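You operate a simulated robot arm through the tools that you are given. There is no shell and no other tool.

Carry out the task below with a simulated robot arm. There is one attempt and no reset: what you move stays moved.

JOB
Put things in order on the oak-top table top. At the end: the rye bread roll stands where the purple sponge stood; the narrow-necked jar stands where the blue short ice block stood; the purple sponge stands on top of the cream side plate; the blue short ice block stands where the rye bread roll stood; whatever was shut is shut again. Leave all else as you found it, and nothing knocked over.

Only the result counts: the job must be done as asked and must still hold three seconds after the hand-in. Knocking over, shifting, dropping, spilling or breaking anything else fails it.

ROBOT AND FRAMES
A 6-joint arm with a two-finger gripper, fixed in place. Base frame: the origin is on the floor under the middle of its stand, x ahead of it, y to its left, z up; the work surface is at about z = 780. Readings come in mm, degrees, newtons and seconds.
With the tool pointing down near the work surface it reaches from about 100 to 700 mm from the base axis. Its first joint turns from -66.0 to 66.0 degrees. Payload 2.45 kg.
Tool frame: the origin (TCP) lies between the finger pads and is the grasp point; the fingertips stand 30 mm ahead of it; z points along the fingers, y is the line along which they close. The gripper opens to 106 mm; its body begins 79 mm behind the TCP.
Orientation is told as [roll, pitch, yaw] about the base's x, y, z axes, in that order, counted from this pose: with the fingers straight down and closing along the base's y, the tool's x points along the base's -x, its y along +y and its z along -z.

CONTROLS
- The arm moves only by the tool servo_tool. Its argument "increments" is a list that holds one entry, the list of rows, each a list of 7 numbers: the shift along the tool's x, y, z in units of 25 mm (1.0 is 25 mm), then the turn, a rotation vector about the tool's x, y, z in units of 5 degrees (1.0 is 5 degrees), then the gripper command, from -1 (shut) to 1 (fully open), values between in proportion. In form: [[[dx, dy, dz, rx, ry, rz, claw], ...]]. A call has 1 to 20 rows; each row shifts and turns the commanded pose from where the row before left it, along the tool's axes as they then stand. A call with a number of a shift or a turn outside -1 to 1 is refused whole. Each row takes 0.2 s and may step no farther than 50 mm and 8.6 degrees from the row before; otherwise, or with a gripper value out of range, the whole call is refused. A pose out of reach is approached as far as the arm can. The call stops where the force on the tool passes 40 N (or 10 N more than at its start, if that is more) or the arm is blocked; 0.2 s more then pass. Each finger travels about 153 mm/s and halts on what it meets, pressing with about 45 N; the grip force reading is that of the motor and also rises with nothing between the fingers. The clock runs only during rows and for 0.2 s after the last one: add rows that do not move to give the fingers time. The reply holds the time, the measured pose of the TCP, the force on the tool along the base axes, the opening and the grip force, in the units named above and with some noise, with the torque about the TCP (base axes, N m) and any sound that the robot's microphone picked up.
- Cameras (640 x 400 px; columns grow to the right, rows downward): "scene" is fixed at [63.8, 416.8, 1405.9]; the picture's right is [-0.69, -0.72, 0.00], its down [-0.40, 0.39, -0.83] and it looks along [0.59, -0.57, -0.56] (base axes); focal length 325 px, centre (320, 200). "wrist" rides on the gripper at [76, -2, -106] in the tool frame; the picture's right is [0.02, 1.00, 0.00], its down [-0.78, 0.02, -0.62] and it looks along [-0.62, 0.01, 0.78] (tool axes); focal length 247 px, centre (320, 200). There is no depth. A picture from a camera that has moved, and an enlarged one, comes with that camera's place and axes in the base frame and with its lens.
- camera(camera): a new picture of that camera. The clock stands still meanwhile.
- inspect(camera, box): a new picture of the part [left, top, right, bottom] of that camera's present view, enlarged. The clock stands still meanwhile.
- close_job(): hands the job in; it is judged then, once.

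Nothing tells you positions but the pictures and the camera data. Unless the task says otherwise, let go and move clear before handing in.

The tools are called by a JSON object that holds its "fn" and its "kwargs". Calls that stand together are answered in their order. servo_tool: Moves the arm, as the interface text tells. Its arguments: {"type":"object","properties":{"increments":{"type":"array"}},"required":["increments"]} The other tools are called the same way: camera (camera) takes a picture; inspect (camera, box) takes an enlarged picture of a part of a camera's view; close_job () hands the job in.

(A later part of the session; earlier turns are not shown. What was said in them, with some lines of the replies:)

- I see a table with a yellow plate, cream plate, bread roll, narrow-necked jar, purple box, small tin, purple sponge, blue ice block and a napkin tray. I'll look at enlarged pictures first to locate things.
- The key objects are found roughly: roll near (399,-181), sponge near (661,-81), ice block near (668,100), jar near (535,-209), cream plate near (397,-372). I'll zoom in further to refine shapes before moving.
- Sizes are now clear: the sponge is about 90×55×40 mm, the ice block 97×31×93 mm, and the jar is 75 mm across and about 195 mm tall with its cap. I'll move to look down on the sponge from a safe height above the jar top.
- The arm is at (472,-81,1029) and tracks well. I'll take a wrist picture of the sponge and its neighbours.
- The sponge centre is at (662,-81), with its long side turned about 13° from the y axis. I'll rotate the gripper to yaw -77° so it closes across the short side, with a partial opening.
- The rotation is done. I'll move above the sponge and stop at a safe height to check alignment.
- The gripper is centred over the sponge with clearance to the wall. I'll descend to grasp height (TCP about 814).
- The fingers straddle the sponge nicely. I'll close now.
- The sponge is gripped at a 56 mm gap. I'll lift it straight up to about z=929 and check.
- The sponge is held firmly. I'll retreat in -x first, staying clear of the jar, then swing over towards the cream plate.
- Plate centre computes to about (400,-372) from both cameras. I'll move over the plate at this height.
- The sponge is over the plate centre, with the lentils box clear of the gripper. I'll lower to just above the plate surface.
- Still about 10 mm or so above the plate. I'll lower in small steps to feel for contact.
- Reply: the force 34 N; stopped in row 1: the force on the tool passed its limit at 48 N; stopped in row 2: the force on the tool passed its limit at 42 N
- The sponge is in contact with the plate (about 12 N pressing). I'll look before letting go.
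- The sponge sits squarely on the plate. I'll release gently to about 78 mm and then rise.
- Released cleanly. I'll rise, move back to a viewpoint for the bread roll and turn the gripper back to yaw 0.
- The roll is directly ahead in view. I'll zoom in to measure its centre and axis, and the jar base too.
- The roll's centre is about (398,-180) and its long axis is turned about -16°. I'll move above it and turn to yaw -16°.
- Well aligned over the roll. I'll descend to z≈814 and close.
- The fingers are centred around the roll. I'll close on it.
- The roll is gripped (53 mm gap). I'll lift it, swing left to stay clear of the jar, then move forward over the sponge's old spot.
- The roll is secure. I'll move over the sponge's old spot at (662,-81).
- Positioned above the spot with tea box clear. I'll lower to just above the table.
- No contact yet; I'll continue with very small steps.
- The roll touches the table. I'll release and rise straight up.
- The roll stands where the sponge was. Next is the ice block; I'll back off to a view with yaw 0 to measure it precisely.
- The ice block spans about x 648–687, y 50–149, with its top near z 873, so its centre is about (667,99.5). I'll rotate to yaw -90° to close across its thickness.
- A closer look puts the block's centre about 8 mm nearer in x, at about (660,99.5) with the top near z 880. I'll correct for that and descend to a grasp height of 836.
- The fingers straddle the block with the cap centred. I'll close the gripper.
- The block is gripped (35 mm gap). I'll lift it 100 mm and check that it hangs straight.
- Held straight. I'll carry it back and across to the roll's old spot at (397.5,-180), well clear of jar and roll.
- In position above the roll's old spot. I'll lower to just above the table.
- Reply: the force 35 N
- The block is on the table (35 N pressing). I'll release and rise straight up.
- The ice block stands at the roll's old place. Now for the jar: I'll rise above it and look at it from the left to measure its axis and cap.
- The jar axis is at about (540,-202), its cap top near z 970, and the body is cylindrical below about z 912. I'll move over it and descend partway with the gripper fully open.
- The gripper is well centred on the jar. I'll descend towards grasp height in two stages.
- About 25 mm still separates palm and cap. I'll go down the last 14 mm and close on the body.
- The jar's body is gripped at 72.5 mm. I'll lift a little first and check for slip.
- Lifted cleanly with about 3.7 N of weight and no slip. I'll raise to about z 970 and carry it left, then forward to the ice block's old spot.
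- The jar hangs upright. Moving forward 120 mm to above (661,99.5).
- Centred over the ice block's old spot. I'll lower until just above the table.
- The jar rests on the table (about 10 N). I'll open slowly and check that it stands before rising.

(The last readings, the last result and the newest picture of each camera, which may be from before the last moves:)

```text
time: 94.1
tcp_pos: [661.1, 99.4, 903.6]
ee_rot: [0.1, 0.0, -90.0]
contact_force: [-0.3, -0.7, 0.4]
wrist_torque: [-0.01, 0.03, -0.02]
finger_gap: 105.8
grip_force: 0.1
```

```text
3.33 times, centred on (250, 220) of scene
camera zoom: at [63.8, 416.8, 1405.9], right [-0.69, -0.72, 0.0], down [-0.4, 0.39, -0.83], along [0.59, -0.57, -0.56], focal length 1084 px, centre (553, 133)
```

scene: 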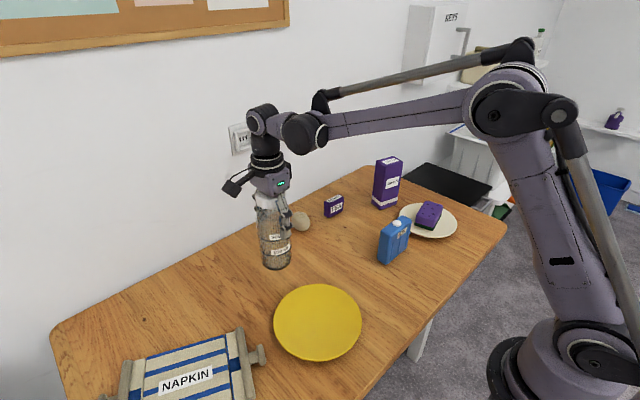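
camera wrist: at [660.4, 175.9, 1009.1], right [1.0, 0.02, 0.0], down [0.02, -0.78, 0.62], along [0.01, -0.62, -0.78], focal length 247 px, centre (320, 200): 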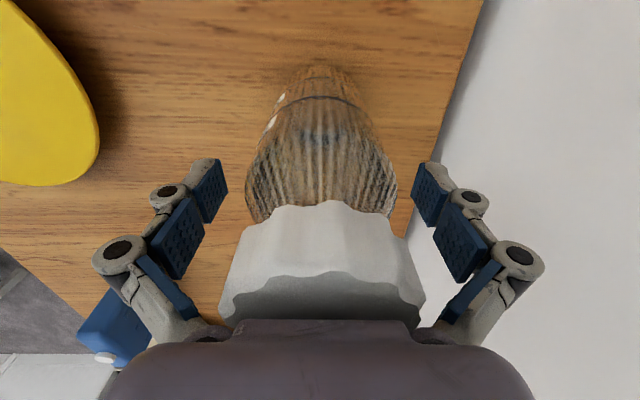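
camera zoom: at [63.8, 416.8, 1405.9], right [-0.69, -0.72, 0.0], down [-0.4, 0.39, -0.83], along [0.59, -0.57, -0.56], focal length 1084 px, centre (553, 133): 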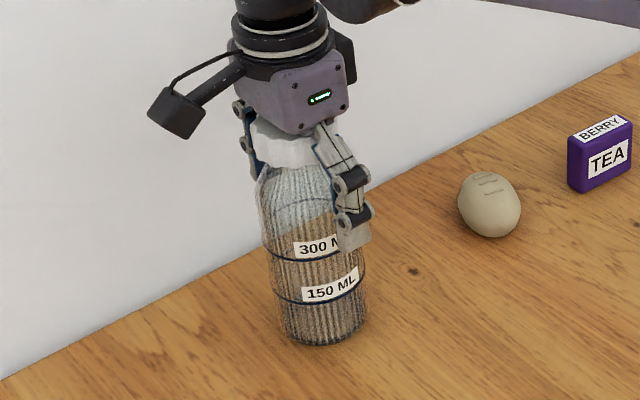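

The jar stands upright with its cap on. I'll rise straight up until the fingertips are clear of the cap.

{"fn": "servo_tool", "kwargs": {"increments": [[[0, 0, -0.4, 0, 0, 0, 1], [0, 0, -0.7, 0, 0, 0, 1], [0, 0, -0.7, 0, 0, 0, 1], [0, 0, -0.7, 0, 0, 0, 1], [0, 0, -0.7, 0, 0, 0, 1], [0, 0, -0.7, 0, 0, 0, 1], [0, 0, -0.7, 0, 0, 0, 1], [0, 0, -0.4, 0, 0, 0, 1], [0, 0, 0, 0, 0, 0, 1]]]}}

{"fn": "camera", "kwargs": {"camera": "wrist"}}

{"fn": "camera", "kwargs": {"camera": "scene"}}

```text
time: 96.1
tcp_pos: [655.6, 98.9, 1024.5]
ee_rot: [0.1, 0.1, -90.1]
contact_force: [-0.3, 0.4, -1.1]
wrist_torque: [-0.06, -0.01, 0.02]
finger_gap: 105.8
grip_force: 0.0
out of reach, approached as far as the arm can: row 7
```

```text
taken
camera wrist: at [653.9, 174.7, 1130.7], right [1.0, 0.02, 0.0], down [0.01, -0.78, 0.62], along [0.02, -0.62, -0.78], focal length 247 px, centre (320, 200)
```

wrist: 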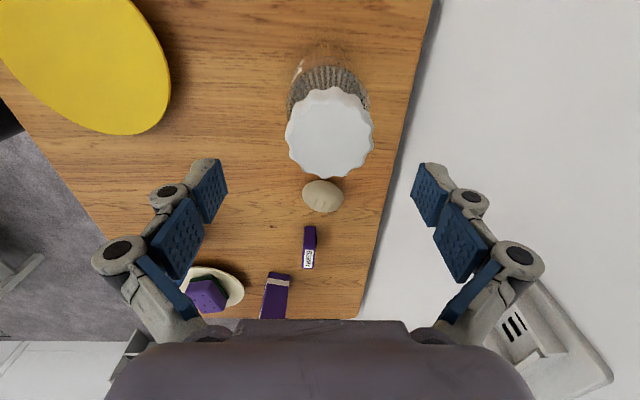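

```text
taken
```

scene: 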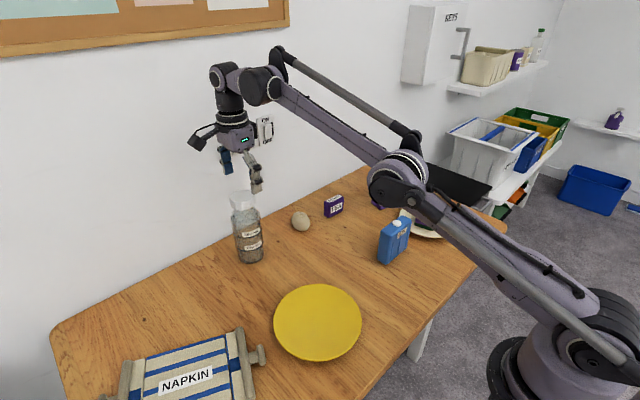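

The fingertips are now well above the cap. I'll back off towards the base and then check all placements.

{"fn": "servo_tool", "kwargs": {"increments": [[[0, -0.6, 0, 0, 0, 0, 1], [0, -0.8, -0.1, 0, 0, 0, 1], [0, -0.9, -0.2, 0, 0, 0, 1], [0, -0.9, -0.2, 0, 0, 0, 1], [0, -0.9, -0.2, 0, 0, 0, 1], [0, -0.9, -0.2, 0, 0, 0, 1], [-0.9, -0.9, -0.2, 0, 0, 0, 1], [-0.9, -0.9, -0.2, 0, 0, 0, 1], [-0.9, -0.9, -0.2, 0, 0, 0, 1], [-0.9, -0.9, -0.2, 0, 0, 0, 1], [-0.9, -0.9, -0.2, 0, 0, 0, 1], [-0.9, -0.9, -0.2, 0, 0, 0, 1], [0, 0, 0, 0, 0, 0, 1]]]}}

{"fn": "camera", "kwargs": {"camera": "scene"}}

{"fn": "inspect", "kwargs": {"camera": "scene", "box": [210, 170, 340, 280]}}

{"fn": "inspect", "kwargs": {"camera": "scene", "box": [340, 170, 480, 280]}}

```text
time: 98.9
tcp_pos: [390.9, -36.9, 1075.1]
ee_rot: [0.2, 0.1, -89.9]
contact_force: [-0.3, -0.2, 1.0]
wrist_torque: [0.01, 0.0, 0.0]
finger_gap: 105.9
grip_force: 0.0
```

```text
taken
```

scene: 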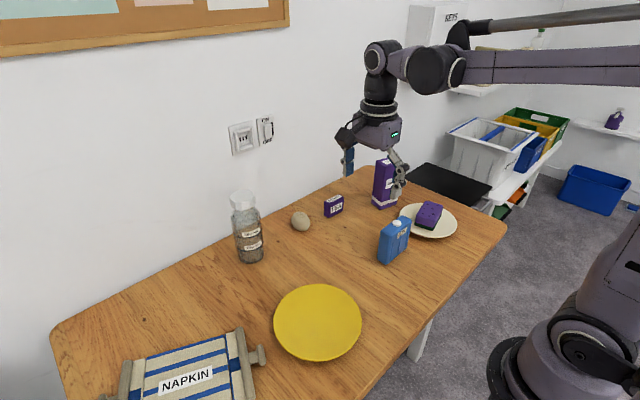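

```text
3.64 times, centred on (275, 225) of scene
camera zoom: at [63.8, 416.8, 1405.9], right [-0.69, -0.72, 0.0], down [-0.4, 0.39, -0.83], along [0.59, -0.57, -0.56], focal length 1183 px, centre (484, 109)
```

zoom: 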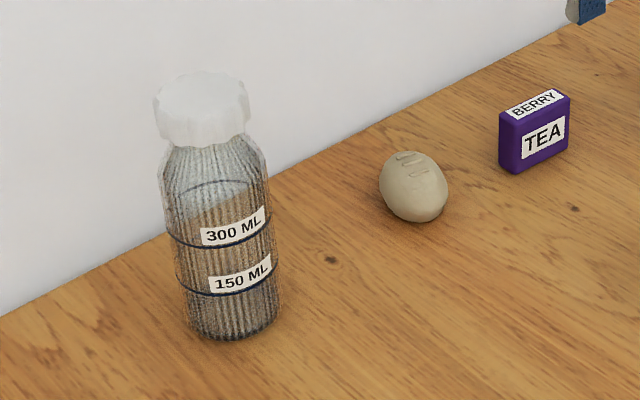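

```text
3.64 times, centred on (410, 225) of scene
camera zoom: at [63.8, 416.8, 1405.9], right [-0.69, -0.72, 0.0], down [-0.4, 0.39, -0.83], along [0.59, -0.57, -0.56], focal length 1183 px, centre (-7, 109)
```

zoom: 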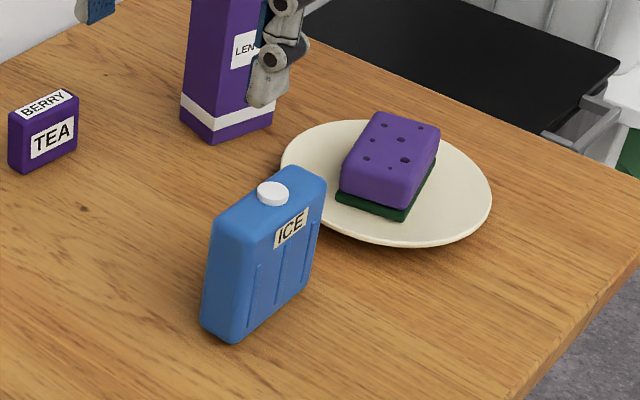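

All items stand as intended. I'll double-check the jar's base position and the other placements with higher zoom.

{"fn": "inspect", "kwargs": {"camera": "scene", "box": [220, 220, 280, 275]}}

{"fn": "inspect", "kwargs": {"camera": "scene", "box": [370, 205, 430, 270]}}

{"fn": "camera", "kwargs": {"camera": "wrist"}}

```text
7.27 times, centred on (250, 248) of scene
camera zoom: at [63.8, 416.8, 1405.9], right [-0.69, -0.72, 0.0], down [-0.4, 0.39, -0.83], along [0.59, -0.57, -0.56], focal length 2366 px, centre (829, -146)
```

zoom: 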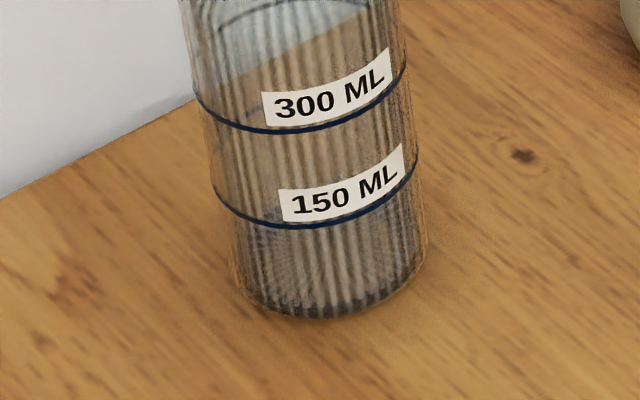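

```text
6.15 times, centred on (400, 238) of scene
camera zoom: at [63.8, 416.8, 1405.9], right [-0.69, -0.72, 0.0], down [-0.4, 0.39, -0.83], along [0.59, -0.57, -0.56], focal length 2002 px, centre (-172, -31)
```

zoom: 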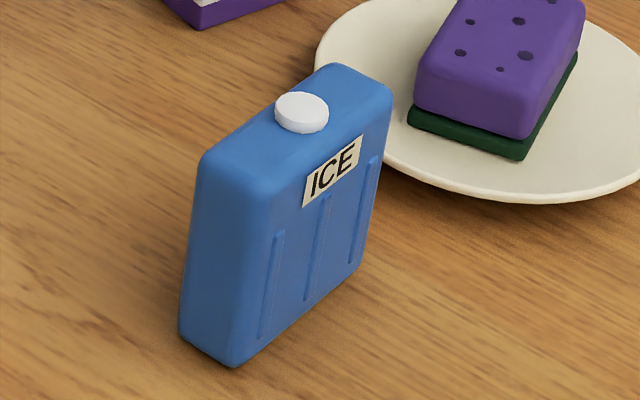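

```text
taken
camera wrist: at [390.4, 38.9, 1182.2], right [1.0, 0.02, 0.0], down [0.02, -0.78, 0.62], along [0.02, -0.62, -0.78], focal length 247 px, centre (320, 200)
```

wrist: 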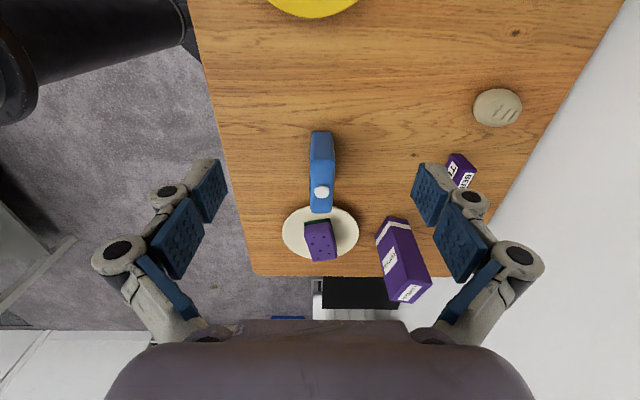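

{"fn": "inspect", "kwargs": {"camera": "scene", "box": [320, 140, 480, 280]}}

{"fn": "inspect", "kwargs": {"camera": "scene", "box": [210, 140, 370, 280]}}

```text
2.86 times, centred on (400, 210) of scene
camera zoom: at [63.8, 416.8, 1405.9], right [-0.69, -0.72, 0.0], down [-0.4, 0.39, -0.83], along [0.59, -0.57, -0.56], focal length 930 px, centre (91, 171)
```

zoom: 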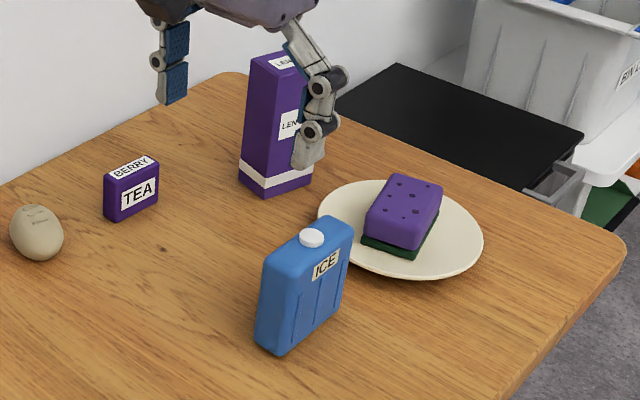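

```text
2.86 times, centred on (290, 210) of scene
camera zoom: at [63.8, 416.8, 1405.9], right [-0.69, -0.72, 0.0], down [-0.4, 0.39, -0.83], along [0.59, -0.57, -0.56], focal length 930 px, centre (406, 171)
```

zoom: 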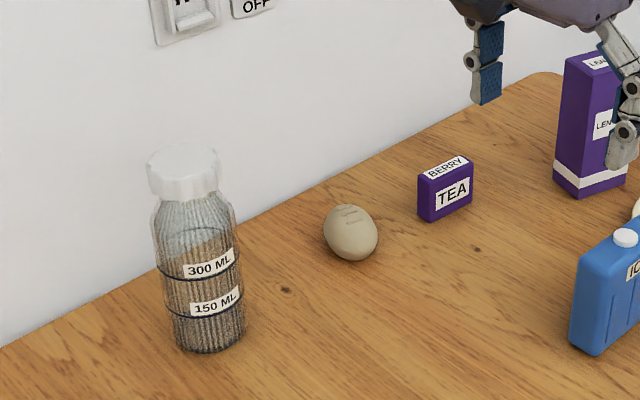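

The sponge is on the cream plate, the roll is on the sponge's old spot, and the ice block is on the roll's old spot. The capped jar is on the ice block's old spot. The plate, tea, lentils and everything else are unmoved, and the gripper is clear, so I'm handing in.

{"fn": "close_job", "kwargs": {}}

```text
The job is handed in.
```

The table is set as you asked, and I handed the job in. The final camera check showed everything upright, and no result has come back yet.

- **Purple sponge:** on top of the cream side plate, near its centre.
- **Rye bread roll:** where the sponge stood. It's turned a little differently, because I kept its original angle.
- **Blue short ice block:** where the bread roll stood.
- **Narrow-necked jar:** where the ice block stood, with its cap still on. I gripped it by the body, so the cap was never opened.

From the camera readings, I judge each moved item to be within about 5 mm of its target spot. The cream plate, tea and lentils line up with their starting positions in matched before-and-after views. The yellow plate and napkin tray weren't touched and look the same. The gripper is open and clear of everything.
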